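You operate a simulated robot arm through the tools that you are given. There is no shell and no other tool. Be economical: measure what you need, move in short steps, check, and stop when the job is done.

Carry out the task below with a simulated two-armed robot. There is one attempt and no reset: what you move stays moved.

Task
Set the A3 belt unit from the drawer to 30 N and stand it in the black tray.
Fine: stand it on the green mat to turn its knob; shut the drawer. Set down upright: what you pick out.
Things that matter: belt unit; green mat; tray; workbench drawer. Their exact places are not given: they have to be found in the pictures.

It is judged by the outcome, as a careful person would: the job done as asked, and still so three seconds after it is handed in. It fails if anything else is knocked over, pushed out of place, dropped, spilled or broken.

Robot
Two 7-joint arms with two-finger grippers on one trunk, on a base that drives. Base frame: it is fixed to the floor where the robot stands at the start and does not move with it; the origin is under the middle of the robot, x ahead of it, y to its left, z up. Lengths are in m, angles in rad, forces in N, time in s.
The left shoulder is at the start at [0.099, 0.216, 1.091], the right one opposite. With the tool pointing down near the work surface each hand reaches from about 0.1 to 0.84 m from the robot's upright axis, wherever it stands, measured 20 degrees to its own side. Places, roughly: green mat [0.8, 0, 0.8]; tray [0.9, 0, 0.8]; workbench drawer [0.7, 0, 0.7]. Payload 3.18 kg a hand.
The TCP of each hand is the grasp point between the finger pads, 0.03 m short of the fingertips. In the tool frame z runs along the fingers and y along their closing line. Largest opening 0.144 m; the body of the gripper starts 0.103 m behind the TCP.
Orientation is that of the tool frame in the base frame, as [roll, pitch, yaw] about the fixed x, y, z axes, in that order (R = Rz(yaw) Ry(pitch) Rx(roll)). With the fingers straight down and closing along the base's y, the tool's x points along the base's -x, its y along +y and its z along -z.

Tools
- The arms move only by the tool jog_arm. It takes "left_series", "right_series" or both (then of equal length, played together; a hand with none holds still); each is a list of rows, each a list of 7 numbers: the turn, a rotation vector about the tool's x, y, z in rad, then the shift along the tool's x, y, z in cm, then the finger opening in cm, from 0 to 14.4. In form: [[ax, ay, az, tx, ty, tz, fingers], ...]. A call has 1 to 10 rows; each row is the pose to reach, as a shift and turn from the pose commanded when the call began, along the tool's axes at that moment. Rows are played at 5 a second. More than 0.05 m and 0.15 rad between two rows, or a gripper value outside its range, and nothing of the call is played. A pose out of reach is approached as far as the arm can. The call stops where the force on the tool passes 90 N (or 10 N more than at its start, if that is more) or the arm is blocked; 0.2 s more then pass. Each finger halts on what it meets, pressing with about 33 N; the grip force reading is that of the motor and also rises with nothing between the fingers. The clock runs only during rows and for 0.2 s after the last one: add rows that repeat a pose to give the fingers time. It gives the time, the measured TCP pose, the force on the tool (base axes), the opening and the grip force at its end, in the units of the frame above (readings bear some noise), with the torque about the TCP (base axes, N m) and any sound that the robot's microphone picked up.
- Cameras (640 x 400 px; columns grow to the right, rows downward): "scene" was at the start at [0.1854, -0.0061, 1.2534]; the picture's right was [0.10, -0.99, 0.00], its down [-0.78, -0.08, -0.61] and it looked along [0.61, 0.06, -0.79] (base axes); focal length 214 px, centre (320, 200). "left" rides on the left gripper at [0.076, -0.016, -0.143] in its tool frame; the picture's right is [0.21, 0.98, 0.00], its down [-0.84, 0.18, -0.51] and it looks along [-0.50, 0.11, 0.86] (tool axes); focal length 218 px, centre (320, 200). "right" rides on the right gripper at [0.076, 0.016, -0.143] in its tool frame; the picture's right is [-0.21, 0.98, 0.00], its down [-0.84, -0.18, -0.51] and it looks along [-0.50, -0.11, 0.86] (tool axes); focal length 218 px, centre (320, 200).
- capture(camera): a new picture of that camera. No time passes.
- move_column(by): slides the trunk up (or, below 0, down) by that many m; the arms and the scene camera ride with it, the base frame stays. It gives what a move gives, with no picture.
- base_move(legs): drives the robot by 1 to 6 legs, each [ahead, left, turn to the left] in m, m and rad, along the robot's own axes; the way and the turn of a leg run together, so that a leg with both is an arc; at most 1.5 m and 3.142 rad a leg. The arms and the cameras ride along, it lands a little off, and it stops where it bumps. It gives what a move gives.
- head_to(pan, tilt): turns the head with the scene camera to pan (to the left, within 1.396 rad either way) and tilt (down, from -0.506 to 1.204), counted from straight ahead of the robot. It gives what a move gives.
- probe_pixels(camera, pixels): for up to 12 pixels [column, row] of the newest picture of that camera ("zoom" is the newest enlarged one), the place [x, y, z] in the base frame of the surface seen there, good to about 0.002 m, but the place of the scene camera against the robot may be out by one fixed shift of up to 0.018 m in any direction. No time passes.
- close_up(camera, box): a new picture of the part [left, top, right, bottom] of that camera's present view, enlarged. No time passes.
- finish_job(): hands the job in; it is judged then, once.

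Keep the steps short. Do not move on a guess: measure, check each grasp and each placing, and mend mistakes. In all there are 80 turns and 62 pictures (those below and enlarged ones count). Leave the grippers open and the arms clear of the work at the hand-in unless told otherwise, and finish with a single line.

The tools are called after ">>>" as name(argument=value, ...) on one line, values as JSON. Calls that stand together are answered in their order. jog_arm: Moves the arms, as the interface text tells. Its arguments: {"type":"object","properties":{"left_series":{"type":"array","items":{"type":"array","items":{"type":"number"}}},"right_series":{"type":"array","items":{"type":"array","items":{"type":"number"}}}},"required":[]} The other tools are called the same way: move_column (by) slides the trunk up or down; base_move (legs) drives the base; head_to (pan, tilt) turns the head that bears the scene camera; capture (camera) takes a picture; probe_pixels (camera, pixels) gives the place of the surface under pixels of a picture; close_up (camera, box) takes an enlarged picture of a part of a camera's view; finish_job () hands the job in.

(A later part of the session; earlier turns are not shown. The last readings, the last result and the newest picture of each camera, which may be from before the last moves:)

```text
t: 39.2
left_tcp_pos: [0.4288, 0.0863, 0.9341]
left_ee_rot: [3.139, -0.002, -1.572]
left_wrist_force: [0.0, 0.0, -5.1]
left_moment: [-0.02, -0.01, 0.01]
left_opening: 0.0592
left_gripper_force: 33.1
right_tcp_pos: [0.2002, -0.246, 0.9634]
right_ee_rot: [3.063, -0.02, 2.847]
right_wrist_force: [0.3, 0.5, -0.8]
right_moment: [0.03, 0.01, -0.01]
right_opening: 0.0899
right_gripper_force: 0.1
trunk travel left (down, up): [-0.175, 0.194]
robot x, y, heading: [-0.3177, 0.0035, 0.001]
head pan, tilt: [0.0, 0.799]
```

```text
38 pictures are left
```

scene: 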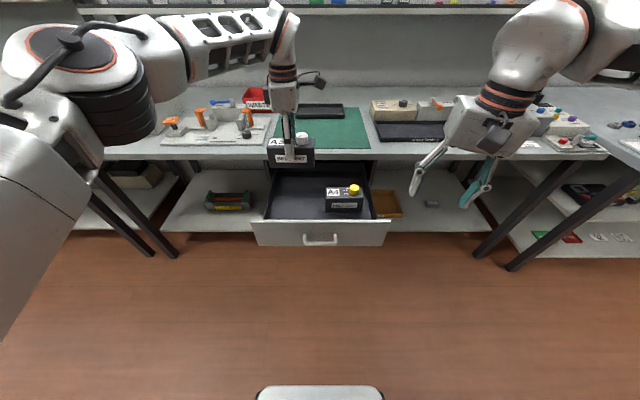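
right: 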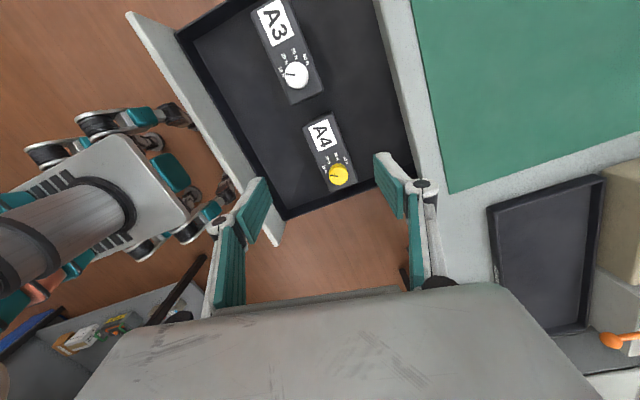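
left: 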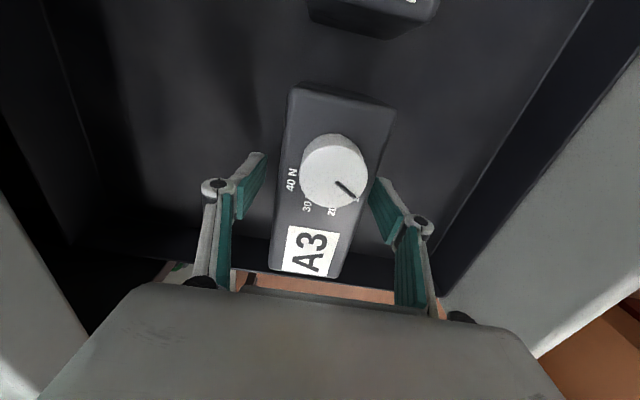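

The unit is firmly held upright. Now I'll close the drawer with the right hand: bring it closed and square to x 0.19, y −0.12, in front of the drawer face, right of the handle.

>>> jog_arm(right_series=[[0.026, 0, -0.098, 1.5, 4, 0, 5], [0.052, 0, -0.196, 3, 8, 0, 2], [0.078, 0, -0.294, 4.6, 11.8, 0, 0], [0.078, 0, -0.294, 4.6, 11.8, 0, 0]])

>>> probe_pixels(camera="scene", pixels=[[270, 235], [340, 245], [370, 235], [321, 239], [370, 222]])

```text
t: 40.2
left_tcp_pos: [0.4295, 0.0855, 0.9345]
left_ee_rot: [3.14, 0.0, -1.572]
left_wrist_force: [-0.7, 0.2, -4.2]
left_moment: [0.03, -0.01, -0.01]
left_opening: 0.0595
left_gripper_force: 33.0
right_tcp_pos: [0.1891, -0.1209, 0.9768]
right_ee_rot: [3.137, -0.008, -3.141]
right_wrist_force: [-0.6, 0.1, -0.1]
right_moment: [0.04, 0.02, 0.03]
right_opening: 0.0
right_gripper_force: 30.4
trunk travel left (down, up): [-0.175, 0.194]
robot x, y, heading: [-0.3184, -0.0007, 0.005]
head pan, tilt: [0.0, 0.799]
```

```text
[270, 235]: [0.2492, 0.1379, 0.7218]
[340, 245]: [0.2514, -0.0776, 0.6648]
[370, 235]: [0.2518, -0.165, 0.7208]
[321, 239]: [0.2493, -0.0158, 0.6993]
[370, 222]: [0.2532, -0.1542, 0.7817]
```

Lowering in front of the face (x 0.257, top z 0.785) to z 0.765.

>>> jog_arm(right_series=[[0, 0, 0, 0, 0, 4.5, 0], [0, 0, 0, 0, 0, 9, 0], [0, 0, 0, 0, 0, 13.5, 0], [0, 0, 0, 0, 0, 18, 0], [0, 0, 0, 0, 0, 21.2, 0], [0, 0, 0, 0, 0, 21.2, 0]])

>>> jog_arm(right_series=[[0, 0, 0, -3, 0, 0, 0], [0, 0, 0, -5, 0, 0, 0], [0, 0, 0, -7, 0, 0, 0], [0, 0, 0, -9, 0, 0, 0], [0, 0, 0, -11, 0, 0, 0], [0, 0, 0, -13, 0, 0, 0], [0, 0, 0, -15, 0, 0, 0], [0, 0, 0, -17, 0, 0, 0]])

>>> capture(camera="scene")

```text
t: 41.6
left_tcp_pos: [0.4295, 0.0868, 0.9349]
left_ee_rot: [3.139, 0.0, -1.572]
left_wrist_force: [-0.4, 0.3, -5.1]
left_moment: [0.05, -0.02, -0.01]
left_opening: 0.0596
left_gripper_force: 33.4
right_tcp_pos: [0.1881, -0.1222, 0.7631]
right_ee_rot: [3.137, -0.006, -3.141]
right_wrist_force: [-0.3, 0.1, -0.6]
right_moment: [0.05, 0.01, 0.02]
right_opening: 0.0003
right_gripper_force: 30.4
trunk travel left (down, up): [-0.175, 0.194]
robot x, y, heading: [-0.3179, 0.0014, 0.004]
head pan, tilt: [0.0, 0.799]
```

```text
t: 43.4
left_tcp_pos: [0.4282, 0.0867, 0.9336]
left_ee_rot: [3.14, 0.001, -1.57]
left_wrist_force: [-0.1, 0.4, -4.2]
left_moment: [0.01, 0.03, -0.01]
left_opening: 0.0595
left_gripper_force: 32.5
right_tcp_pos: [0.3578, -0.1215, 0.7602]
right_ee_rot: [3.138, -0.006, 3.141]
right_wrist_force: [0.5, -0.7, -0.8]
right_moment: [0.0, 0.01, 0.03]
right_opening: 0.0
right_gripper_force: 31.0
trunk travel left (down, up): [-0.175, 0.194]
robot x, y, heading: [-0.3147, -0.0032, 0.006]
head pan, tilt: [0.0, 0.799]
```

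```text
37 pictures are left
```

scene: 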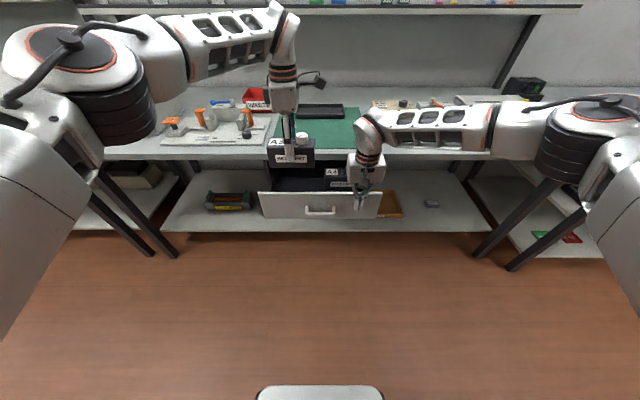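

The drawer moves smoothly. Driving 0.12 m forward to push on, then finishing with the arm.

>>> base_move(legs=[[0.12, 0, 0]])

>>> jog_arm(right_series=[[0, 0, 0, -1, 0, 0, 0], [0, 0, 0, -2, 0, 0, 0], [0, 0, 0, -3, 0, 0, 0], [0, 0, 0, -3.5, 0, 0, 0], [0, 0, 0, -4, 0, 0, 0], [0, 0, 0, -4.5, 0, 0, 0]])

>>> capture(camera="scene")

```text
t: 44.7
left_tcp_pos: [0.546, 0.0866, 0.9347]
left_ee_rot: [3.141, 0.0, -1.572]
left_wrist_force: [-0.7, 0.0, -5.6]
left_moment: [0.02, -0.03, 0.02]
left_opening: 0.0594
left_gripper_force: 32.8
right_tcp_pos: [0.4743, -0.1221, 0.7616]
right_ee_rot: [3.138, -0.007, 3.141]
right_wrist_force: [-1.2, 0.6, -0.3]
right_moment: [-0.04, 0.02, 0.0]
right_opening: 0.0
right_gripper_force: 30.8
trunk travel left (down, up): [-0.175, 0.194]
robot x, y, heading: [-0.2005, 0.0032, 0.006]
head pan, tilt: [0.0, 0.799]
```

```text
t: 46.1
left_tcp_pos: [0.5462, 0.0857, 0.9342]
left_ee_rot: [3.141, 0.001, -1.572]
left_wrist_force: [0.1, -0.3, -4.7]
left_moment: [0.0, 0.03, 0.01]
left_opening: 0.0594
left_gripper_force: 33.0
right_tcp_pos: [0.518, -0.1227, 0.7606]
right_ee_rot: [3.14, -0.009, 3.14]
right_wrist_force: [0.3, 0.4, 1.1]
right_moment: [0.04, 0.0, 0.01]
right_opening: 0.0
right_gripper_force: 30.9
trunk travel left (down, up): [-0.175, 0.194]
robot x, y, heading: [-0.1977, 0.0004, 0.004]
head pan, tilt: [0.0, 0.799]
```

```text
36 pictures are left
```

scene: 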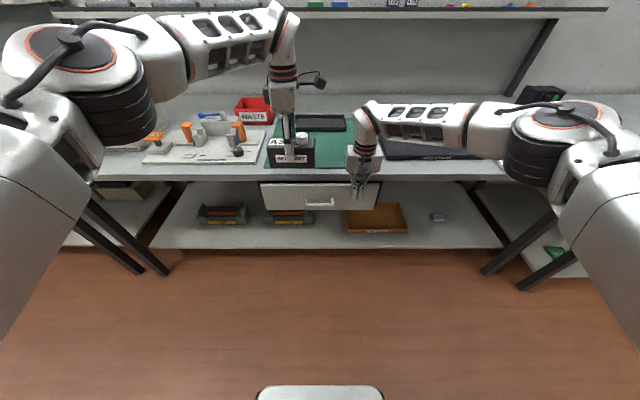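

Nearly shut. Pushing on in small steps until the force rises.

>>> jog_arm(right_series=[[0, 0, 0, -0.5, 0, 0, 0], [0, 0, 0, -1, 0, 0, 0], [0, 0, 0, -1.5, 0, 0, 0], [0, 0, 0, -2, 0, 0, 0], [0, 0, 0, -2, 0, 0, 0]])

>>> probe_pixels(camera="scene", pixels=[[280, 190], [330, 190], [320, 204]])

```text
t: 47.3
left_tcp_pos: [0.5434, 0.0846, 0.9374]
left_ee_rot: [-3.141, 0.0, -1.575]
left_wrist_force: [0.1, 0.7, -4.3]
left_moment: [0.02, 0.02, 0.01]
left_opening: 0.0594
left_gripper_force: 32.6
right_tcp_pos: [0.5344, -0.1222, 0.7615]
right_ee_rot: [3.137, -0.012, 3.139]
right_wrist_force: [-37.9, -7.5, 2.5]
right_moment: [0.56, -2.23, 0.53]
right_opening: 0.0001
right_gripper_force: 30.2
trunk travel left (down, up): [-0.175, 0.194]
robot x, y, heading: [-0.2023, -0.0003, -0.001]
head pan, tilt: [0.0, 0.799]
```

```text
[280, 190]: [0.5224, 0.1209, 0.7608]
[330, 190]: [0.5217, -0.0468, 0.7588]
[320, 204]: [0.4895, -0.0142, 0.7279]
```

Stopped against the closed drawer (−38 N). Withdrawing the right hand back and up.

>>> jog_arm(right_series=[[0, 0, 0, 3, 0, 0, 0], [0, 0, 0, 7, 0, -2, 0], [0, 0, 0, 11, 0, -5, 0], [0, 0, 0, 14, -2, -9, 0], [0, 0, 0, 16, -5, -12, 1], [0, 0, 0, 18, -7, -16, 2], [0, 0, 0, 20, -9, -20, 3], [0, 0, 0, 20, -10, -22, 4], [0, 0, 0, 20, -10, -22, 4]])

>>> base_move(legs=[[0.17, 0, 0]])

>>> capture(camera="scene")

```text
refused: row 4 steps farther than a row can; nothing moved
```

```text
t: 48.1
left_tcp_pos: [0.5544, 0.0839, 0.9342]
left_ee_rot: [3.138, 0.0, -1.576]
left_wrist_force: [0.3, -0.9, -4.6]
left_moment: [0.02, -0.01, -0.01]
left_opening: 0.0595
left_gripper_force: 33.3
right_tcp_pos: [0.5318, -0.121, 0.7564]
right_ee_rot: [3.136, -0.051, 3.136]
right_wrist_force: [-22.4, -1.5, 9.8]
right_moment: [0.53, -1.59, 0.4]
right_opening: 0.0
right_gripper_force: 31.1
trunk travel left (down, up): [-0.175, 0.194]
robot x, y, heading: [-0.1928, -0.001, 0.002]
head pan, tilt: [0.0, 0.799]
stopped in leg 1: the force on the tool passed its limit at 117 N (the readings are from after the stop); the commanded pose is now the measured one
```

```text
35 pictures are left
```

scene: 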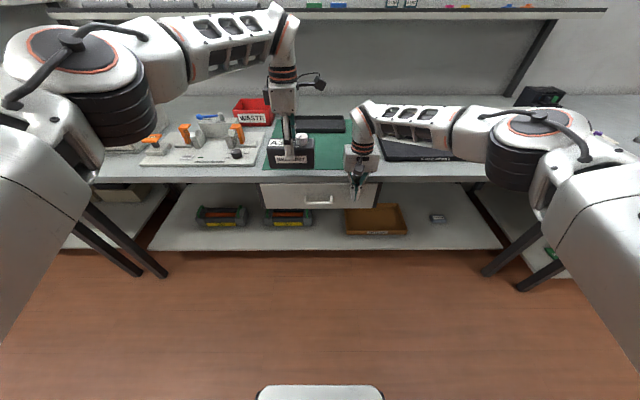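

My retreat was refused for a too-long step, so the drive pressed the hand on the shut drawer and stopped itself. Nothing looks displaced. Retracting with shorter steps now.

>>> jog_arm(right_series=[[0, 0, 0, 3, 0, 0, 0], [0, 0, 0, 7, 0, -1, 0], [0, 0, 0, 11, 0, -3, 0], [0, 0, 0, 13, -1, -6, 0], [0, 0, 0, 15, -3, -9.5, 0], [0, 0, 0, 17, -5, -13, 0], [0, 0, 0, 18, -7, -16.5, 0], [0, 0, 0, 18, -9, -20, 2], [0, 0, 0, 18, -10, -22, 4], [0, 0, 0, 18, -10, -22, 4]])

```text
t: 50.3
left_tcp_pos: [0.5559, 0.0853, 0.9342]
left_ee_rot: [3.139, 0.001, -1.577]
left_wrist_force: [-0.1, -0.8, -4.4]
left_moment: [0.03, 0.03, -0.02]
left_opening: 0.0593
left_gripper_force: 33.0
right_tcp_pos: [0.3661, -0.2201, 0.9855]
right_ee_rot: [3.136, -0.046, 3.135]
right_wrist_force: [0.8, 0.3, 0.1]
right_moment: [0.0, -0.01, 0.01]
right_opening: 0.0398
right_gripper_force: 0.1
trunk travel left (down, up): [-0.175, 0.194]
robot x, y, heading: [-0.1878, -0.0034, -0.0]
head pan, tilt: [0.0, 0.799]
```

Right hand is clear. Driving forward 0.17 m with the unit held at z 0.934 (its bottom about 0.886).

>>> base_move(legs=[[0.17, 0, 0]])

>>> capture(camera="scene")

>>> capture(camera="left")

```text
t: 51.7
left_tcp_pos: [0.7287, 0.0815, 0.9334]
left_ee_rot: [3.139, 0.0, -1.577]
left_wrist_force: [0.0, -0.7, -4.8]
left_moment: [0.03, 0.03, 0.03]
left_opening: 0.0597
left_gripper_force: 33.6
right_tcp_pos: [0.5373, -0.221, 0.985]
right_ee_rot: [3.138, -0.048, 3.133]
right_wrist_force: [1.1, -0.2, 0.4]
right_moment: [0.06, 0.01, -0.01]
right_opening: 0.0397
right_gripper_force: 0.0
trunk travel left (down, up): [-0.175, 0.194]
robot x, y, heading: [-0.0201, -0.0005, -0.004]
head pan, tilt: [0.0, 0.799]
```

```text
34 pictures are left
```

scene: 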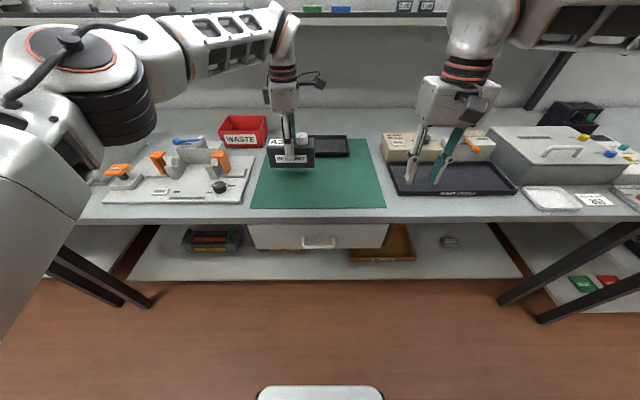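

```text
33 pictures are left
```

left: 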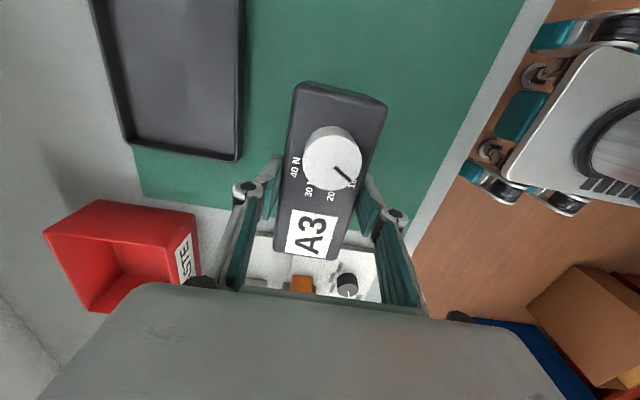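

Good view of tray. Measuring tray rim, floor and mat.

>>> probe_pixels(camera="left", pixels=[[238, 158], [241, 100], [128, 138], [243, 20], [180, 60], [185, 145], [232, 100], [140, 130], [430, 80], [420, 150], [225, 30], [110, 50]])

>>> probe_pixels(camera="scene", pixels=[[348, 136], [348, 156], [318, 136], [330, 145], [345, 146], [333, 137], [333, 156], [318, 153]])

```text
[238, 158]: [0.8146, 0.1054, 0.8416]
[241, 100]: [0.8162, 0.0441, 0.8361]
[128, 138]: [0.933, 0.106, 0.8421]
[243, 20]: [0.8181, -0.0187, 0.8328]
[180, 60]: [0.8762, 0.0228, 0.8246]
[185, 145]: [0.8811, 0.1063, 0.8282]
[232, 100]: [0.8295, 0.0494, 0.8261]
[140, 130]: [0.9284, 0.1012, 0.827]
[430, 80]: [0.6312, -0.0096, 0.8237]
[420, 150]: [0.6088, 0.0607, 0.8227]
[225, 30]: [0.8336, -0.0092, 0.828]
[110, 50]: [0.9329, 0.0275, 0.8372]
```

```text
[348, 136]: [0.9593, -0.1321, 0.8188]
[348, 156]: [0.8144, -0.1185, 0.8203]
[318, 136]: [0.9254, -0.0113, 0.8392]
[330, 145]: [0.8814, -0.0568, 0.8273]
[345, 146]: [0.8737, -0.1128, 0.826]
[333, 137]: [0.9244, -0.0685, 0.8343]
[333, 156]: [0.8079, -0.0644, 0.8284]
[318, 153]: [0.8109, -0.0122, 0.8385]
```

Tray inside is about x 0.822–0.928, y −0.10–0.10; mat at z 0.823. Setting the unit on the mat at x 0.69: back 4 cm, down slowly until contact.

>>> jog_arm(left_series=[[0, 0, 0, 0, 2, 1, 4.5], [0, 0, 0, 0, 4, 2.5, 4.5], [0, 0, 0, 0, 4, 4, 4.5], [0, 0, 0, 0, 4, 5, 4.5], [0, 0, 0, 0, 4, 5.5, 4.5], [0, 0, 0, 0, 4, 5.8, 4.5], [0, 0, 0, 0, 4, 6.1, 4.5], [0, 0, 0, 0, 4, 6.1, 4.5]])

```text
t: 53.5
left_tcp_pos: [0.6874, 0.0819, 0.8742]
left_ee_rot: [-3.14, -0.001, -1.579]
left_wrist_force: [9.7, -0.7, 16.4]
left_moment: [-0.3, -0.71, 0.11]
left_opening: 0.0597
left_gripper_force: 33.1
right_tcp_pos: [0.5346, -0.2205, 0.9872]
right_ee_rot: [3.138, -0.045, 3.133]
right_wrist_force: [0.8, 1.0, 0.1]
right_moment: [-0.02, 0.0, 0.01]
right_opening: 0.0397
right_gripper_force: 0.0
trunk travel left (down, up): [-0.175, 0.194]
robot x, y, heading: [-0.0183, 0.0041, -0.006]
head pan, tilt: [0.0, 0.799]
```

Unit rests on the mat (16 N up). Releasing and rising, then looking at the knob.

>>> jog_arm(left_series=[[0, 0, 0, 0, 0, -0.1, 6.5], [0, 0, 0, 0, 0, -0.1, 8], [0, 0, 0, 0, 0, -0.1, 8], [0, 0, 0, 0, 0, -3, 8], [0, 0, 0, 0, 0, -6, 8], [0, 0, 0, 1.5, 0, -9, 8], [0, 0, 0, 3.4, 0, -11, 8], [0, 0, 0, 3.4, 0, -11, 8]])

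>>> capture(camera="left")

>>> close_up(camera="left", box=[260, 60, 420, 240])

```text
t: 55.3
left_tcp_pos: [0.6863, 0.0479, 0.9822]
left_ee_rot: [3.138, -0.001, -1.577]
left_wrist_force: [1.0, -0.3, -0.6]
left_moment: [-0.01, -0.01, 0.02]
left_opening: 0.08
left_gripper_force: 0.0
right_tcp_pos: [0.5371, -0.2199, 0.986]
right_ee_rot: [3.139, -0.046, 3.132]
right_wrist_force: [-0.6, -0.8, 0.1]
right_moment: [-0.04, -0.01, 0.03]
right_opening: 0.0401
right_gripper_force: 0.1
trunk travel left (down, up): [-0.175, 0.194]
robot x, y, heading: [-0.0192, -0.001, -0.007]
head pan, tilt: [0.0, 0.799]
```

```text
32 pictures are left
```

left: 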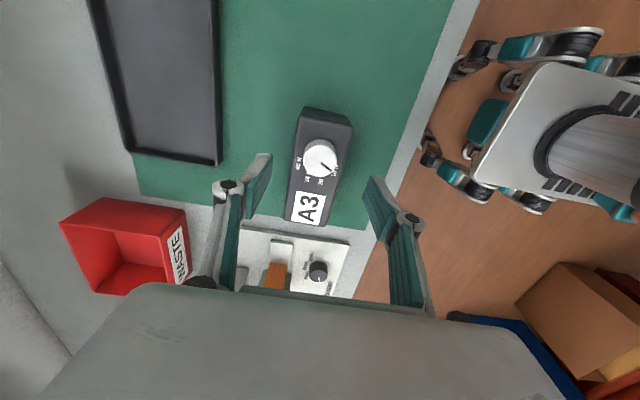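

```text
2.22 times, centred on (340, 150) of left
```

zoom: 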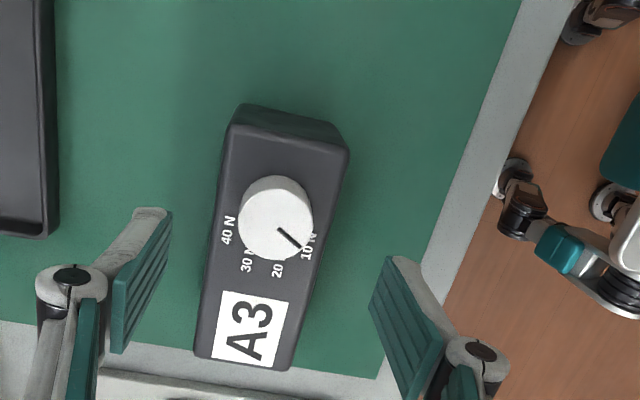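

Zooming further on the dial to measure knob centre, pointer and scale directions.

>>> close_up(camera="left", box=[284, 128, 356, 196])

```text
5.88 times, centred on (320, 162) of left
```

zoom: 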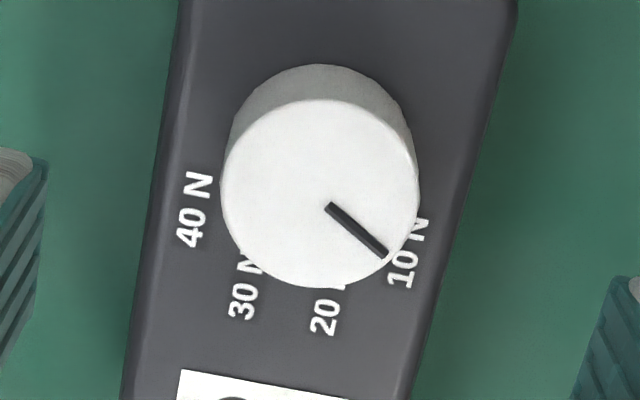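

>>> probe_pixels(camera="zoom", pixels=[[224, 190], [416, 190], [320, 104], [320, 282], [332, 208], [385, 254], [410, 250], [327, 310], [244, 287], [194, 208], [320, 193]])

```text
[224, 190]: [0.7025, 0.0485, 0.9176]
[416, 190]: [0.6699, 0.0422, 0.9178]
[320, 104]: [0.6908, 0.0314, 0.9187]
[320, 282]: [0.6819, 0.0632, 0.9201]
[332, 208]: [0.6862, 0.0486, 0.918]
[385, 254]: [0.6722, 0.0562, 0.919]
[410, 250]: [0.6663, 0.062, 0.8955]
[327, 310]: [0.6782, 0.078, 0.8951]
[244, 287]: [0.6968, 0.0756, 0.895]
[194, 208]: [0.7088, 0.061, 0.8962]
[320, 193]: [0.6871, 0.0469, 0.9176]
```

Knob centre (0.6865, 0.0467), top z 0.9185, scale plane z 0.8955. Angles from front toward left: 10≈36°, 20≈72°, 30≈108°, 40≈145°; pointer ≈32°. Lowering over the knob (TCP z 0.929) and closing gently.

>>> jog_arm(left_series=[[0, 0, 0, 0.1, 0, 2, 6], [0, 0, 0, 0.12, 0, 4, 6], [0, 0, 0, 0.12, 0, 5.3, 6], [0, 0, 0, 0.12, 0, 5.3, 4.5], [0, 0, 0, 0.12, 0, 5.3, 3.6], [0, 0, 0, 0.12, 0, 5.3, 2.8], [0, 0, 0, 0.12, 0, 5.3, 2.8]])

>>> capture(camera="left")

```text
t: 56.9
left_tcp_pos: [0.6879, 0.0461, 0.9305]
left_ee_rot: [3.137, 0.0, -1.578]
left_wrist_force: [-2.4, -0.6, -0.5]
left_moment: [-0.03, 0.09, 0.0]
left_opening: 0.0329
left_gripper_force: 33.1
right_tcp_pos: [0.5361, -0.2203, 0.9857]
right_ee_rot: [3.136, -0.045, 3.132]
right_wrist_force: [0.3, 0.5, -0.1]
right_moment: [0.0, 0.03, 0.0]
right_opening: 0.0401
right_gripper_force: 0.1
trunk travel left (down, up): [-0.175, 0.194]
robot x, y, heading: [-0.0176, -0.0015, 0.002]
head pan, tilt: [0.0, 0.799]
```

```text
29 pictures are left
```

left: 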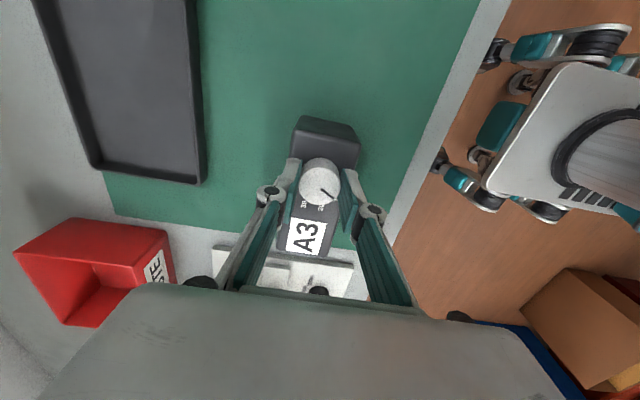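

The knob is held (3.3 cm). Turning 0.3 rad clockwise (from above) as a test.

>>> jog_arm(left_series=[[0, 0, 0.1, 0, 0, 0, 2.8], [0, 0, 0.2, 0, 0, 0, 2.8], [0, 0, 0.3, 0, 0, 0, 2.8], [0, 0, 0.3, 0, 0, 0, 2.8]])

>>> close_up(camera="left", box=[240, 80, 420, 270])

```text
t: 57.9
left_tcp_pos: [0.6874, 0.0459, 0.9304]
left_ee_rot: [3.141, 0.0, -1.879]
left_wrist_force: [1.0, 2.4, 0.1]
left_moment: [0.09, -0.21, 0.0]
left_opening: 0.0328
left_gripper_force: 33.2
right_tcp_pos: [0.5367, -0.2208, 0.9858]
right_ee_rot: [3.14, -0.045, 3.133]
right_wrist_force: [-0.1, 0.1, 0.0]
right_moment: [0.01, -0.01, 0.0]
right_opening: 0.0401
right_gripper_force: 0.0
trunk travel left (down, up): [-0.175, 0.194]
robot x, y, heading: [-0.0176, -0.0001, -0.001]
head pan, tilt: [0.0, 0.799]
```

```text
2.11 times, centred on (330, 175) of left
```

zoom: 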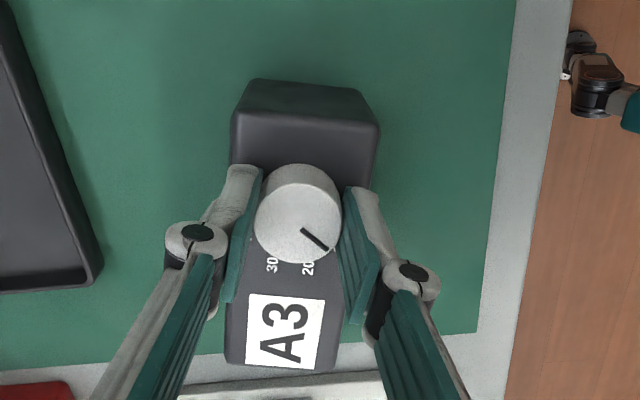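

>>> probe_pixels(camera="zoom", pixels=[[247, 360], [316, 368], [250, 296], [324, 301], [302, 230], [326, 249], [258, 220], [340, 220]])

```text
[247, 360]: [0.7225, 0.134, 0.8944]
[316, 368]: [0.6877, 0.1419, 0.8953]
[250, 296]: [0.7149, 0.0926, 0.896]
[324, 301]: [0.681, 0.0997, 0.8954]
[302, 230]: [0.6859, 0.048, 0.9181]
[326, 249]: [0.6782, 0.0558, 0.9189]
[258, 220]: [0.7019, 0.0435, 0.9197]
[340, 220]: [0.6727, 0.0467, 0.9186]
```

The label edge shows the whole unit turned with the knob by about 12°, so mat friction alone doesn't hold it. I'll turn back (the unit comes back with it), then press down about 3 mm to load the unit on the mat and turn again.

>>> jog_arm(left_series=[[0, 0, -0.1, 0, 0, 0, 2.8], [0, 0, -0.2, 0, 0, 0, 2.8], [0, 0, -0.3, 0, 0, 0, 2.8], [0, 0, -0.3, 0, 0, 0.2, 2.8], [0, 0, -0.3, 0, 0, 0.35, 2.8], [0, 0, -0.2, 0, 0, 0.35, 2.8], [0, 0, -0.1, 0, 0, 0.35, 2.8], [0, 0, 0, 0, 0, 0.35, 2.8], [0, 0, 0, 0, 0, 0.35, 2.8]])

>>> close_up(camera="left", box=[240, 80, 420, 270])

```text
t: 59.9
left_tcp_pos: [0.6863, 0.0459, 0.9307]
left_ee_rot: [-3.14, 0.001, -1.879]
left_wrist_force: [1.3, -3.7, 23.2]
left_moment: [-0.39, 0.1, -0.03]
left_opening: 0.0334
left_gripper_force: 33.2
right_tcp_pos: [0.5345, -0.2212, 0.9883]
right_ee_rot: [3.137, -0.044, 3.134]
right_wrist_force: [0.2, -0.3, 0.9]
right_moment: [0.01, 0.02, 0.01]
right_opening: 0.0401
right_gripper_force: 0.1
trunk travel left (down, up): [-0.175, 0.194]
robot x, y, heading: [-0.0189, 0.0023, -0.003]
head pan, tilt: [0.0, 0.799]
```

```text
2.11 times, centred on (330, 175) of left
```

zoom: 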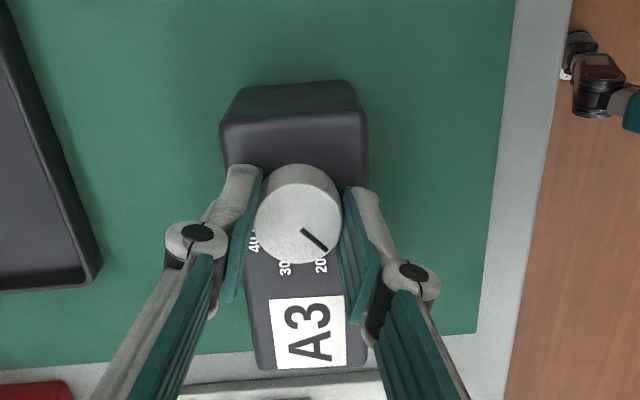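

With 23 N of load the knob turned relative to the body: the pointer now approaches 20 N. Measuring.

>>> probe_pixels(camera="zoom", pixels=[[278, 366], [346, 364], [272, 300], [343, 296], [302, 230], [326, 249], [257, 215], [341, 215], [299, 185]])

```text
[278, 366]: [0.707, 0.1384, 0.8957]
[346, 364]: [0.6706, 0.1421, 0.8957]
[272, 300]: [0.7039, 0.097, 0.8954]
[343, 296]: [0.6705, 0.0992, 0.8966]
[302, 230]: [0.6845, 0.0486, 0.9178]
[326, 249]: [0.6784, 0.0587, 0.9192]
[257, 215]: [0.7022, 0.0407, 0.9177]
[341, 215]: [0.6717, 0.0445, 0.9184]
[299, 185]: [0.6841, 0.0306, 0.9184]
```

Unit is only about 5° off; pointer relative about 50°. Turning 0.7 rad further with slightly more load.

>>> jog_arm(left_series=[[0, 0, 0, 0, 0, 0.1, 2.8], [0, 0, 0.1, 0, 0, 0.15, 2.8], [0, 0, 0.2, 0, 0, 0.15, 2.8], [0, 0, 0.3, 0, 0, 0.15, 2.8], [0, 0, 0.4, 0, 0, 0.15, 2.8], [0, 0, 0.5, 0, 0, 0.15, 2.8], [0, 0, 0.6, 0, 0, 0.15, 2.8], [0, 0, 0.7, 0, 0, 0.15, 2.8], [0, 0, 0.7, 0, 0, 0.15, 2.8]])

>>> close_up(camera="left", box=[240, 80, 420, 270])

```text
t: 61.9
left_tcp_pos: [0.6854, 0.0469, 0.9268]
left_ee_rot: [3.141, 0.0, -2.58]
left_wrist_force: [0.3, -2.9, 24.7]
left_moment: [-0.04, -0.1, -0.01]
left_opening: 0.0332
left_gripper_force: 32.6
right_tcp_pos: [0.5346, -0.2215, 0.9866]
right_ee_rot: [3.138, -0.043, 3.134]
right_wrist_force: [-0.3, -0.2, 0.7]
right_moment: [-0.03, 0.01, 0.01]
right_opening: 0.0402
right_gripper_force: 0.1
trunk travel left (down, up): [-0.175, 0.194]
robot x, y, heading: [-0.0221, 0.0003, -0.003]
head pan, tilt: [0.0, 0.799]
```

```text
2.11 times, centred on (330, 175) of left
```

zoom: 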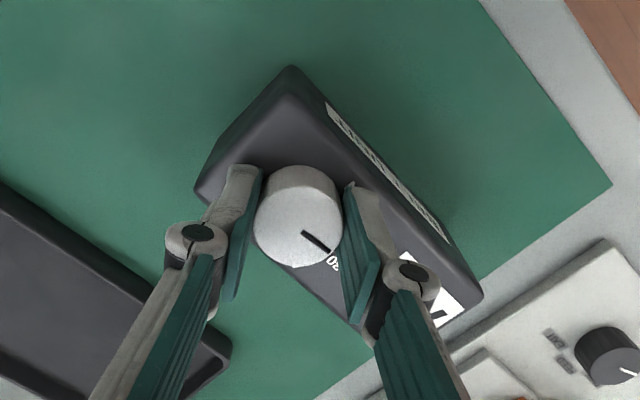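

The dial turned well. I'll ease off, open and rise to read it.

>>> jog_arm(left_series=[[0, 0, 0, 0, 0, -0.4, 2.8], [0, 0, 0, 0, 0, -0.4, 4.5], [0, 0, 0, 0, 0, -0.4, 6], [0, 0, 0, 0, 0, -3, 6], [0, 0, 0, 0, 0, -6, 6], [0, 0, 0, 0, 0, -6, 6]])

>>> capture(camera="left")

>>> close_up(camera="left", box=[284, 128, 356, 196])

```text
t: 63.3
left_tcp_pos: [0.688, 0.0485, 0.9869]
left_ee_rot: [3.14, -0.004, -2.58]
left_wrist_force: [-0.2, 0.2, -0.7]
left_moment: [-0.01, -0.01, -0.05]
left_opening: 0.06
left_gripper_force: 0.0
right_tcp_pos: [0.5375, -0.2218, 0.9846]
right_ee_rot: [3.137, -0.048, 3.131]
right_wrist_force: [-0.5, 0.0, 0.0]
right_moment: [0.0, 0.02, -0.02]
right_opening: 0.04
right_gripper_force: 0.1
trunk travel left (down, up): [-0.175, 0.194]
robot x, y, heading: [-0.0208, -0.0001, -0.0]
head pan, tilt: [0.0, 0.799]
```

```text
25 pictures are left
```

left: 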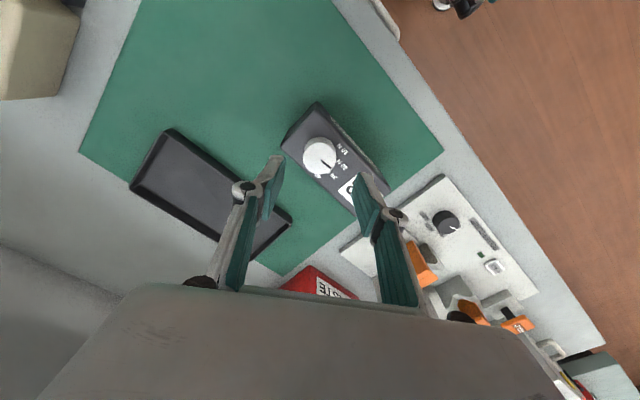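

```text
5.88 times, centred on (320, 162) of left
```

zoom: 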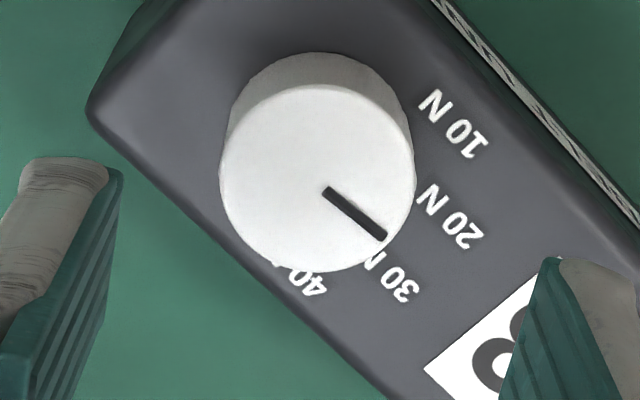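

Now all marks are readable. Measuring pointer and marks in 3D.

>>> probe_pixels(camera="zoom", pixels=[[222, 175], [412, 175], [318, 90], [318, 268], [326, 190], [385, 236], [452, 123], [447, 216], [390, 278], [480, 50], [600, 180], [250, 248]])

```text
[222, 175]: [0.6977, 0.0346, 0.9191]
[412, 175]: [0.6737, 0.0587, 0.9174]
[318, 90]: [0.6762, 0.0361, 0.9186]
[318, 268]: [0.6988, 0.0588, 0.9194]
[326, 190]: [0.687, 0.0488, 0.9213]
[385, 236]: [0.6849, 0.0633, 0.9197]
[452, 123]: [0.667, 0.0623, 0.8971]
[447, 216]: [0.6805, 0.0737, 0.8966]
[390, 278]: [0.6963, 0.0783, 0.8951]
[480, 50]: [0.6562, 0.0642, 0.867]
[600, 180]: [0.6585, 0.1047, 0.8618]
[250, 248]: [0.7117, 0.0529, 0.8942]
```

Pointer at 84°, 30 N mark at about 110°: another ~26° needed. Regripping and turning 0.47 rad under load.

>>> jog_arm(left_series=[[0, 0, 0, 0.2, 0, 3, 6], [0, 0, 0, 0.2, 0, 5.7, 6], [0, 0, 0, 0.2, 0, 5.7, 4], [0, 0, 0, 0.2, 0, 5.7, 2.8], [0, 0, 0, 0.2, 0, 5.7, 2.8], [0, 0, 0, 0.2, 0, 6.1, 2.8], [0, 0, 0.13, 0.2, 0, 6.15, 2.8], [0, 0, 0.26, 0.2, 0, 6.15, 2.8], [0, 0, 0.38, 0.2, 0, 6.15, 2.8], [0, 0, 0.47, 0.2, 0, 6.15, 2.8]])

>>> jog_arm(left_series=[[0, 0, 0, 0, 0, -0.4, 2.8], [0, 0, 0, 0, 0, -0.4, 4.5], [0, 0, 0, 0, 0, -0.4, 6], [0, 0, 0, 0, 0, -3, 6], [0, 0, 0, 0, 0, -6, 6], [0, 0, 0, 0, 0, -6, 6]])

>>> close_up(camera="left", box=[284, 128, 356, 196])

```text
t: 65.5
left_tcp_pos: [0.6862, 0.0467, 0.9287]
left_ee_rot: [-3.142, 0.004, -3.05]
left_wrist_force: [6.0, 8.7, 28.2]
left_moment: [0.32, -0.24, -0.12]
left_opening: 0.0332
left_gripper_force: 33.1
right_tcp_pos: [0.5346, -0.22, 0.9872]
right_ee_rot: [3.138, -0.043, 3.132]
right_wrist_force: [0.3, -0.2, 0.1]
right_moment: [0.0, 0.03, 0.02]
right_opening: 0.0402
right_gripper_force: 0.1
trunk travel left (down, up): [-0.175, 0.194]
robot x, y, heading: [-0.0158, -0.0014, -0.007]
head pan, tilt: [0.0, 0.799]
```

```text
t: 66.9
left_tcp_pos: [0.685, 0.0452, 0.9844]
left_ee_rot: [-3.141, -0.002, -3.05]
left_wrist_force: [0.2, 0.2, -0.1]
left_moment: [0.01, 0.0, 0.01]
left_opening: 0.0601
left_gripper_force: 0.0
right_tcp_pos: [0.536, -0.2204, 0.9843]
right_ee_rot: [3.139, -0.049, 3.134]
right_wrist_force: [0.2, 0.6, -0.1]
right_moment: [0.02, -0.03, 0.01]
right_opening: 0.04
right_gripper_force: 0.0
trunk travel left (down, up): [-0.175, 0.194]
robot x, y, heading: [-0.018, -0.0001, -0.004]
head pan, tilt: [0.0, 0.799]
```

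```text
5.88 times, centred on (320, 162) of left
```

zoom: 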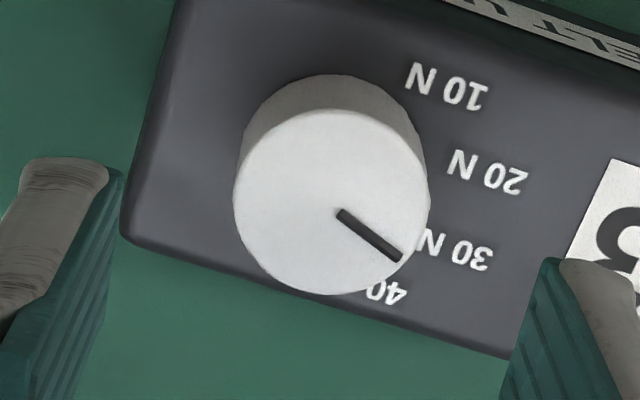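

>>> probe_pixels(camera="zoom", pixels=[[236, 200], [427, 200], [332, 115], [332, 290], [342, 213], [399, 258], [446, 88], [487, 172], [455, 248], [610, 165], [575, 250], [455, 10]])

```text
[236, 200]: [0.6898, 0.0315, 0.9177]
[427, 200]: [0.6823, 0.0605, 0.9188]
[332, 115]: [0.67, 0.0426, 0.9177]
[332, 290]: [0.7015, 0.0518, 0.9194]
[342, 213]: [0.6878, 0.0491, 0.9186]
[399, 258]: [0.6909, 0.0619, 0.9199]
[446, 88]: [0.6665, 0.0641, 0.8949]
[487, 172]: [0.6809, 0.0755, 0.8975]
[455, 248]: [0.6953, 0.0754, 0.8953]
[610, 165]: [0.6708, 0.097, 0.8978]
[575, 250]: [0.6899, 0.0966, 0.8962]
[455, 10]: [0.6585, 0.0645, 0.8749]
```

Careful ray geometry from the picture gives pointer ≈112° against the 30 N mark ≈110° – about on 30 N. I'll twist the hand back over the unit's middle for lifting, then re-check the dial from that view.

>>> jog_arm(left_series=[[0, 0, -0.145, 0, 0.4, -1.5, 7], [0, 0, -0.29, 0, 0.8, -1.5, 8], [0, 0, -0.435, 0, 1.2, -1.5, 9], [0, 0, -0.58, 0, 1.6, -1.5, 9], [0, 0, -0.725, -0.1, 2, -1.5, 9], [0, 0, -0.87, -0.2, 2.4, -1.5, 9], [0, 0, -1.015, -0.3, 2.8, -1.5, 9], [0, 0, -1.16, -0.4, 3.2, -1.5, 9], [0, 0, -1.305, -0.43, 3.57, -1.5, 9], [0, 0, -1.45, -0.43, 3.57, -1.5, 9]])

>>> capture(camera="left")

>>> close_up(camera="left", box=[290, 90, 362, 158])

```text
t: 69.1
left_tcp_pos: [0.6872, 0.0817, 0.9992]
left_ee_rot: [3.139, 0.0, -1.594]
left_wrist_force: [-1.3, -0.2, 0.2]
left_moment: [0.03, -0.02, 0.04]
left_opening: 0.09
left_gripper_force: 0.1
right_tcp_pos: [0.5358, -0.2217, 0.9855]
right_ee_rot: [3.139, -0.043, 3.134]
right_wrist_force: [0.0, -0.2, 0.4]
right_moment: [0.03, 0.02, -0.01]
right_opening: 0.0401
right_gripper_force: 0.0
trunk travel left (down, up): [-0.175, 0.194]
robot x, y, heading: [-0.0199, -0.0019, -0.002]
head pan, tilt: [0.0, 0.799]
```

```text
22 pictures are left
```

left: 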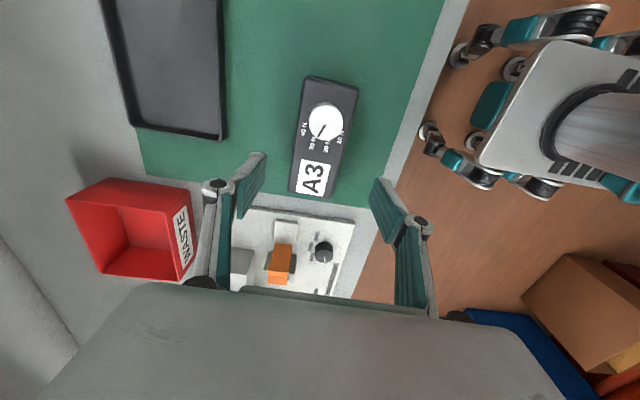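

```text
5.88 times, centred on (326, 124) of left
```

zoom: 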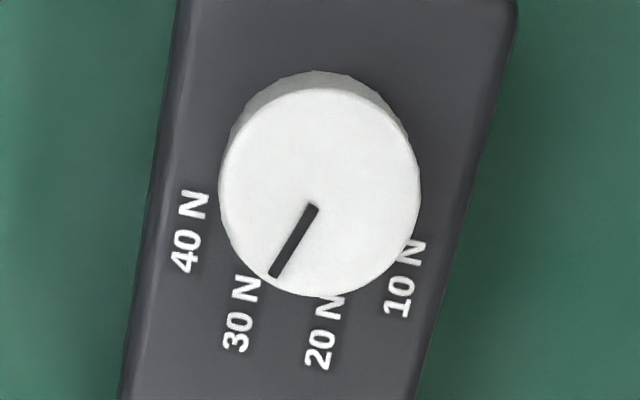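

From this view the marks come out symmetric (10/20/30/40 at +52/+16/−15.5/−51°, nominal ±18/±54), pointer at −18°: exactly 30 N. The hand is also centred on the unit. Descending and gripping the body.

>>> jog_arm(left_series=[[0, 0, 0, 0, 0, 4, 9], [0, 0, 0, 0, 0, 8, 9], [0, 0, 0, 0, 0, 11, 9], [0, 0, 0, 0, 0, 12.4, 9], [0, 0, 0, 0, 0, 12.4, 7], [0, 0, 0, 0, 0, 12.4, 5], [0, 0, 0, 0, 0, 12.4, 4.5], [0, 0, 0, 0, 0, 12.4, 4.5], [0, 0, 0, 0, 0, 11, 4.5], [0, 0, 0, 0, 0, 10, 4.5]])

```text
t: 71.3
left_tcp_pos: [0.6873, 0.0796, 0.8994]
left_ee_rot: [3.137, -0.001, -1.598]
left_wrist_force: [0.0, 0.7, -4.1]
left_moment: [0.01, -0.03, -0.01]
left_opening: 0.0593
left_gripper_force: 33.2
right_tcp_pos: [0.5371, -0.2205, 0.9859]
right_ee_rot: [3.139, -0.045, 3.133]
right_wrist_force: [0.0, 0.7, 0.4]
right_moment: [-0.05, -0.01, 0.02]
right_opening: 0.04
right_gripper_force: 0.1
trunk travel left (down, up): [-0.175, 0.194]
robot x, y, heading: [-0.0207, 0.0004, 0.002]
head pan, tilt: [0.0, 0.799]
```

Held. Before driving nearer, I'll check the robot's feet against the shelf under the bench.

>>> probe_pixels(camera="left", pixels=[[425, 135], [455, 50], [440, 160], [512, 65], [490, 100]])

>>> probe_pixels(camera="scene", pixels=[[300, 278], [200, 276], [450, 270], [320, 388]])

```text
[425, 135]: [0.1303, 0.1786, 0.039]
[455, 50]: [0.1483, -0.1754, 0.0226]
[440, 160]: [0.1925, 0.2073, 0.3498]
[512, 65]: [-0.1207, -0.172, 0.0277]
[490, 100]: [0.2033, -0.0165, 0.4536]
```

```text
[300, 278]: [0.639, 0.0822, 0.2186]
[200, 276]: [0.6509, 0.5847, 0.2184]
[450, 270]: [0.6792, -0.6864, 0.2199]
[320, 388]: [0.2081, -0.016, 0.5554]
```

Feet reach x≈0.2, shelf starts at 0.64: plenty of room. Raising the unit 6 cm and pulling the right hand back and up.

>>> jog_arm(left_series=[[0, 0, 0, 0, 0, -2, 4.5], [0, 0, 0, 0, 0, -4, 4.5], [0, 0, 0, 0, 0, -6, 4.5], [0, 0, 0, 0, 0, -6, 4.5], [0, 0, 0, 0, 0, -6, 4.5]], right_series=[[0, 0, 0, 3, 0, -2, 4], [0, 0, 0, 6, 0, -4, 4], [0, 0, 0, 9, -1, -6, 4], [0, 0, 0, 12, -2, -8, 4], [0, 0, 0, 14, -3, -8, 4]])

>>> base_move(legs=[[0.17, -0.05, 0]])

>>> capture(camera="left")

>>> capture(camera="scene")

```text
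t: 72.5
left_tcp_pos: [0.686, 0.0796, 0.9611]
left_ee_rot: [3.138, 0.001, -1.598]
left_wrist_force: [-0.2, 0.3, -4.5]
left_moment: [-0.02, -0.03, 0.0]
left_opening: 0.0595
left_gripper_force: 32.4
right_tcp_pos: [0.3976, -0.252, 1.0736]
right_ee_rot: [3.138, -0.044, 3.132]
right_wrist_force: [0.8, -1.5, -0.3]
right_moment: [0.0, -0.01, 0.02]
right_opening: 0.0399
right_gripper_force: 0.1
trunk travel left (down, up): [-0.175, 0.194]
robot x, y, heading: [-0.0173, -0.0015, -0.005]
head pan, tilt: [0.0, 0.799]
```

```text
t: 74.0
left_tcp_pos: [0.8605, 0.027, 0.9601]
left_ee_rot: [3.136, 0.001, -1.599]
left_wrist_force: [-0.5, 0.4, -4.1]
left_moment: [-0.01, 0.02, -0.01]
left_opening: 0.0594
left_gripper_force: 33.3
right_tcp_pos: [0.5713, -0.3039, 1.0722]
right_ee_rot: [3.14, -0.044, 3.13]
right_wrist_force: [0.2, -0.2, 0.4]
right_moment: [0.02, 0.06, 0.03]
right_opening: 0.04
right_gripper_force: 0.0
trunk travel left (down, up): [-0.175, 0.194]
robot x, y, heading: [0.156, -0.0523, -0.01]
head pan, tilt: [0.0, 0.799]
```

```text
20 pictures are left
```

left: 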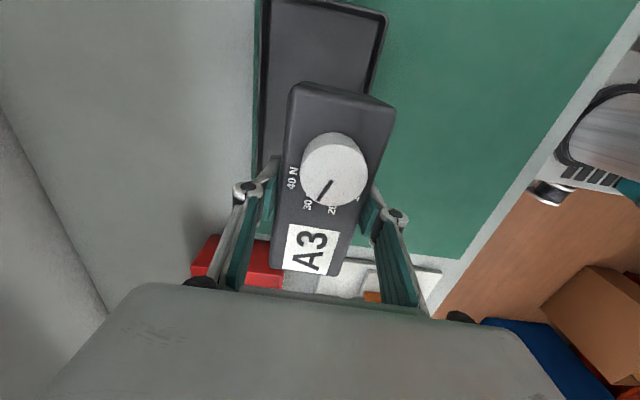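

```text
19 pictures are left
```

scene: 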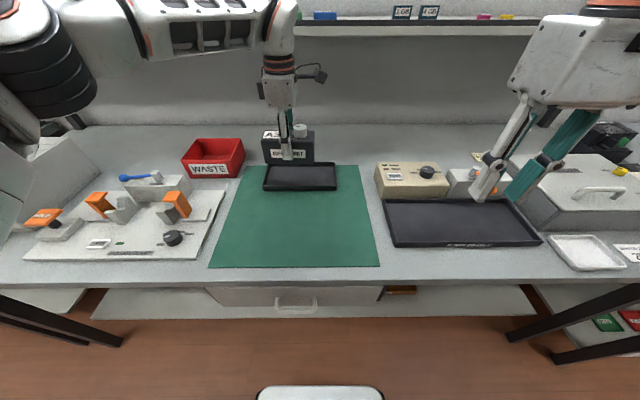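

Unit hangs near above the tray. Measuring the tray's right end and edges from here.

>>> probe_pixels(camera="left", pixels=[[386, 14], [376, 60], [370, 85], [262, 60], [258, 120], [330, 5], [320, 50], [290, 60]])

```text
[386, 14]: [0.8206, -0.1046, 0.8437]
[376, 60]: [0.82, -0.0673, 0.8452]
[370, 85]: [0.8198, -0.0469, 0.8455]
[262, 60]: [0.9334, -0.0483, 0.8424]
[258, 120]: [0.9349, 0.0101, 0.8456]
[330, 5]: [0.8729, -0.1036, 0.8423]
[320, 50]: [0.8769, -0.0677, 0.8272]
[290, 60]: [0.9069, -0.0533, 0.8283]
```

Tray centre (0.876, 0.0), floor z 0.8275, so TCP should end near 0.880. First aligning over it, then lowering.

>>> jog_arm(left_series=[[0, 0, -0.014, 1.2, -0.8, 0, 4.5], [0, 0, -0.028, 2.5, -1.6, 1, 4.5], [0, 0, -0.028, 2.5, -1.6, 3, 4.5], [0, 0, -0.028, 2.5, -1.6, 5, 4.5], [0, 0, -0.028, 2.5, -1.6, 6, 4.5], [0, 0, -0.028, 2.5, -1.6, 6, 4.5]])

>>> close_up(camera="scene", box=[220, 90, 380, 220])

>>> capture(camera="left")

```text
t: 75.5
left_tcp_pos: [0.8735, 0.0022, 0.9007]
left_ee_rot: [3.138, -0.002, -1.572]
left_wrist_force: [0.3, 0.2, -4.7]
left_moment: [0.02, -0.01, -0.02]
left_opening: 0.0594
left_gripper_force: 32.9
right_tcp_pos: [0.571, -0.303, 1.075]
right_ee_rot: [3.138, -0.044, 3.13]
right_wrist_force: [0.1, 0.3, -0.3]
right_moment: [0.0, -0.03, -0.01]
right_opening: 0.0401
right_gripper_force: 0.1
trunk travel left (down, up): [-0.175, 0.194]
robot x, y, heading: [0.1558, -0.0493, -0.006]
head pan, tilt: [0.0, 0.799]
```

```text
3.08 times, centred on (300, 155) of scene
```

zoom: 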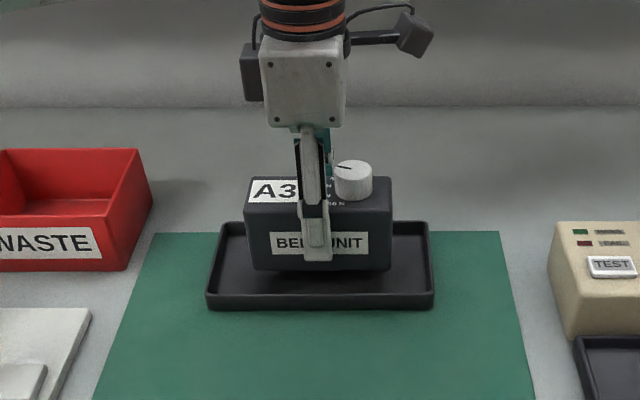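

```text
17 pictures are left
```

left: 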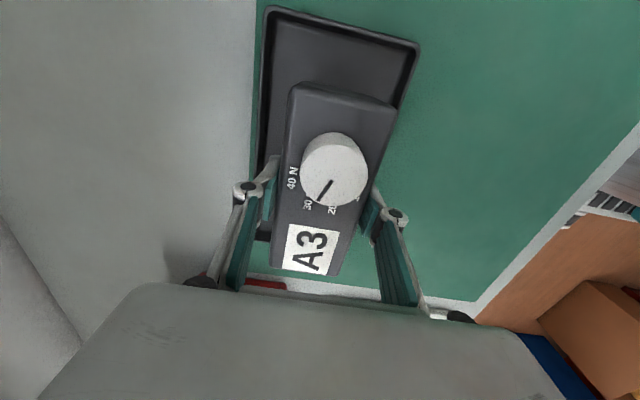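

Well centred over the tray. Lowering the last 2 cm slowly.

>>> jog_arm(left_series=[[0, 0, 0, 0, -0.1, 0.8, 4.5], [0, 0, 0, 0, -0.1, 1.4, 4.5], [0, 0, 0, 0, -0.1, 1.8, 4.5], [0, 0, 0, 0, -0.1, 2.05, 4.5], [0, 0, 0, 0, -0.1, 2.2, 4.5], [0, 0, 0, 0, -0.1, 2.2, 4.5]])

```text
t: 76.8
left_tcp_pos: [0.8756, 0.0033, 0.8805]
left_ee_rot: [3.14, 0.0, -1.575]
left_wrist_force: [0.5, -0.3, -3.5]
left_moment: [0.04, 0.01, 0.02]
left_opening: 0.0596
left_gripper_force: 33.3
right_tcp_pos: [0.5709, -0.3038, 1.0737]
right_ee_rot: [3.137, -0.046, 3.13]
right_wrist_force: [-1.1, -0.8, 0.4]
right_moment: [-0.03, 0.02, -0.01]
right_opening: 0.0401
right_gripper_force: 0.1
trunk travel left (down, up): [-0.175, 0.194]
robot x, y, heading: [0.1533, -0.0532, -0.005]
head pan, tilt: [0.0, 0.799]
```

Barely at contact (−3.5 N still hanging). Down a little more in 1 mm steps.

>>> jog_arm(left_series=[[0, 0, 0, 0, 0, 0.1, 4.5], [0, 0, 0, 0, 0, 0.2, 4.5], [0, 0, 0, 0, 0, 0.3, 4.5], [0, 0, 0, 0, 0, 0.3, 4.5]])

```text
t: 77.8
left_tcp_pos: [0.8758, 0.0027, 0.8771]
left_ee_rot: [3.14, -0.001, -1.572]
left_wrist_force: [0.8, -1.2, 0.1]
left_moment: [0.06, -0.17, 0.01]
left_opening: 0.0596
left_gripper_force: 33.7
right_tcp_pos: [0.5722, -0.3037, 1.0741]
right_ee_rot: [3.138, -0.047, 3.131]
right_wrist_force: [0.6, -0.6, 0.2]
right_moment: [0.03, 0.03, -0.01]
right_opening: 0.04
right_gripper_force: 0.0
trunk travel left (down, up): [-0.175, 0.194]
robot x, y, heading: [0.1568, -0.0498, -0.006]
head pan, tilt: [0.0, 0.799]
```

Weight is now on the tray. Opening and rising straight up.

>>> jog_arm(left_series=[[0, 0, 0, 0, 0, 0.05, 6.2], [0, 0, 0, 0, 0, 0, 7.6], [0, 0, 0, 0, 0, 0, 7.6], [0, 0, 0, 0, 0, -2, 7.6], [0, 0, 0, 0, 0, -5, 7.6], [0, 0, 0, 0, 0, -9, 7.6], [0, 0, 0, 0, 0, -13, 7.6], [0, 0, 0, 0, 0, -13, 7.6]])

>>> capture(camera="left")

>>> close_up(camera="left", box=[290, 90, 362, 158])

```text
t: 79.7
left_tcp_pos: [0.8767, 0.0034, 1.0059]
left_ee_rot: [3.137, -0.001, -1.572]
left_wrist_force: [0.3, 0.2, -0.4]
left_moment: [-0.03, 0.01, -0.02]
left_opening: 0.076
left_gripper_force: 0.2
right_tcp_pos: [0.5708, -0.3025, 1.0739]
right_ee_rot: [3.138, -0.048, 3.131]
right_wrist_force: [-0.5, -0.8, -0.1]
right_moment: [0.0, 0.01, 0.02]
right_opening: 0.0402
right_gripper_force: 0.0
trunk travel left (down, up): [-0.175, 0.194]
robot x, y, heading: [0.1545, -0.0486, -0.002]
head pan, tilt: [0.0, 0.799]
```

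```text
16 pictures are left
```

left: 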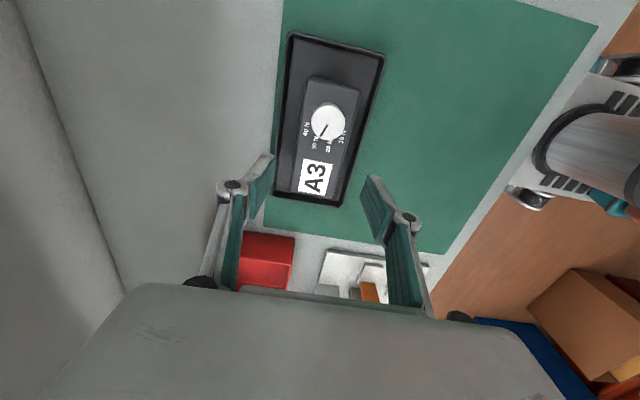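

```text
5.88 times, centred on (326, 124) of left
```

zoom: 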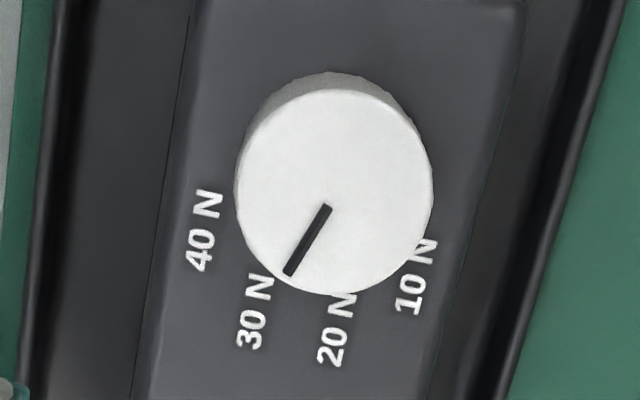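

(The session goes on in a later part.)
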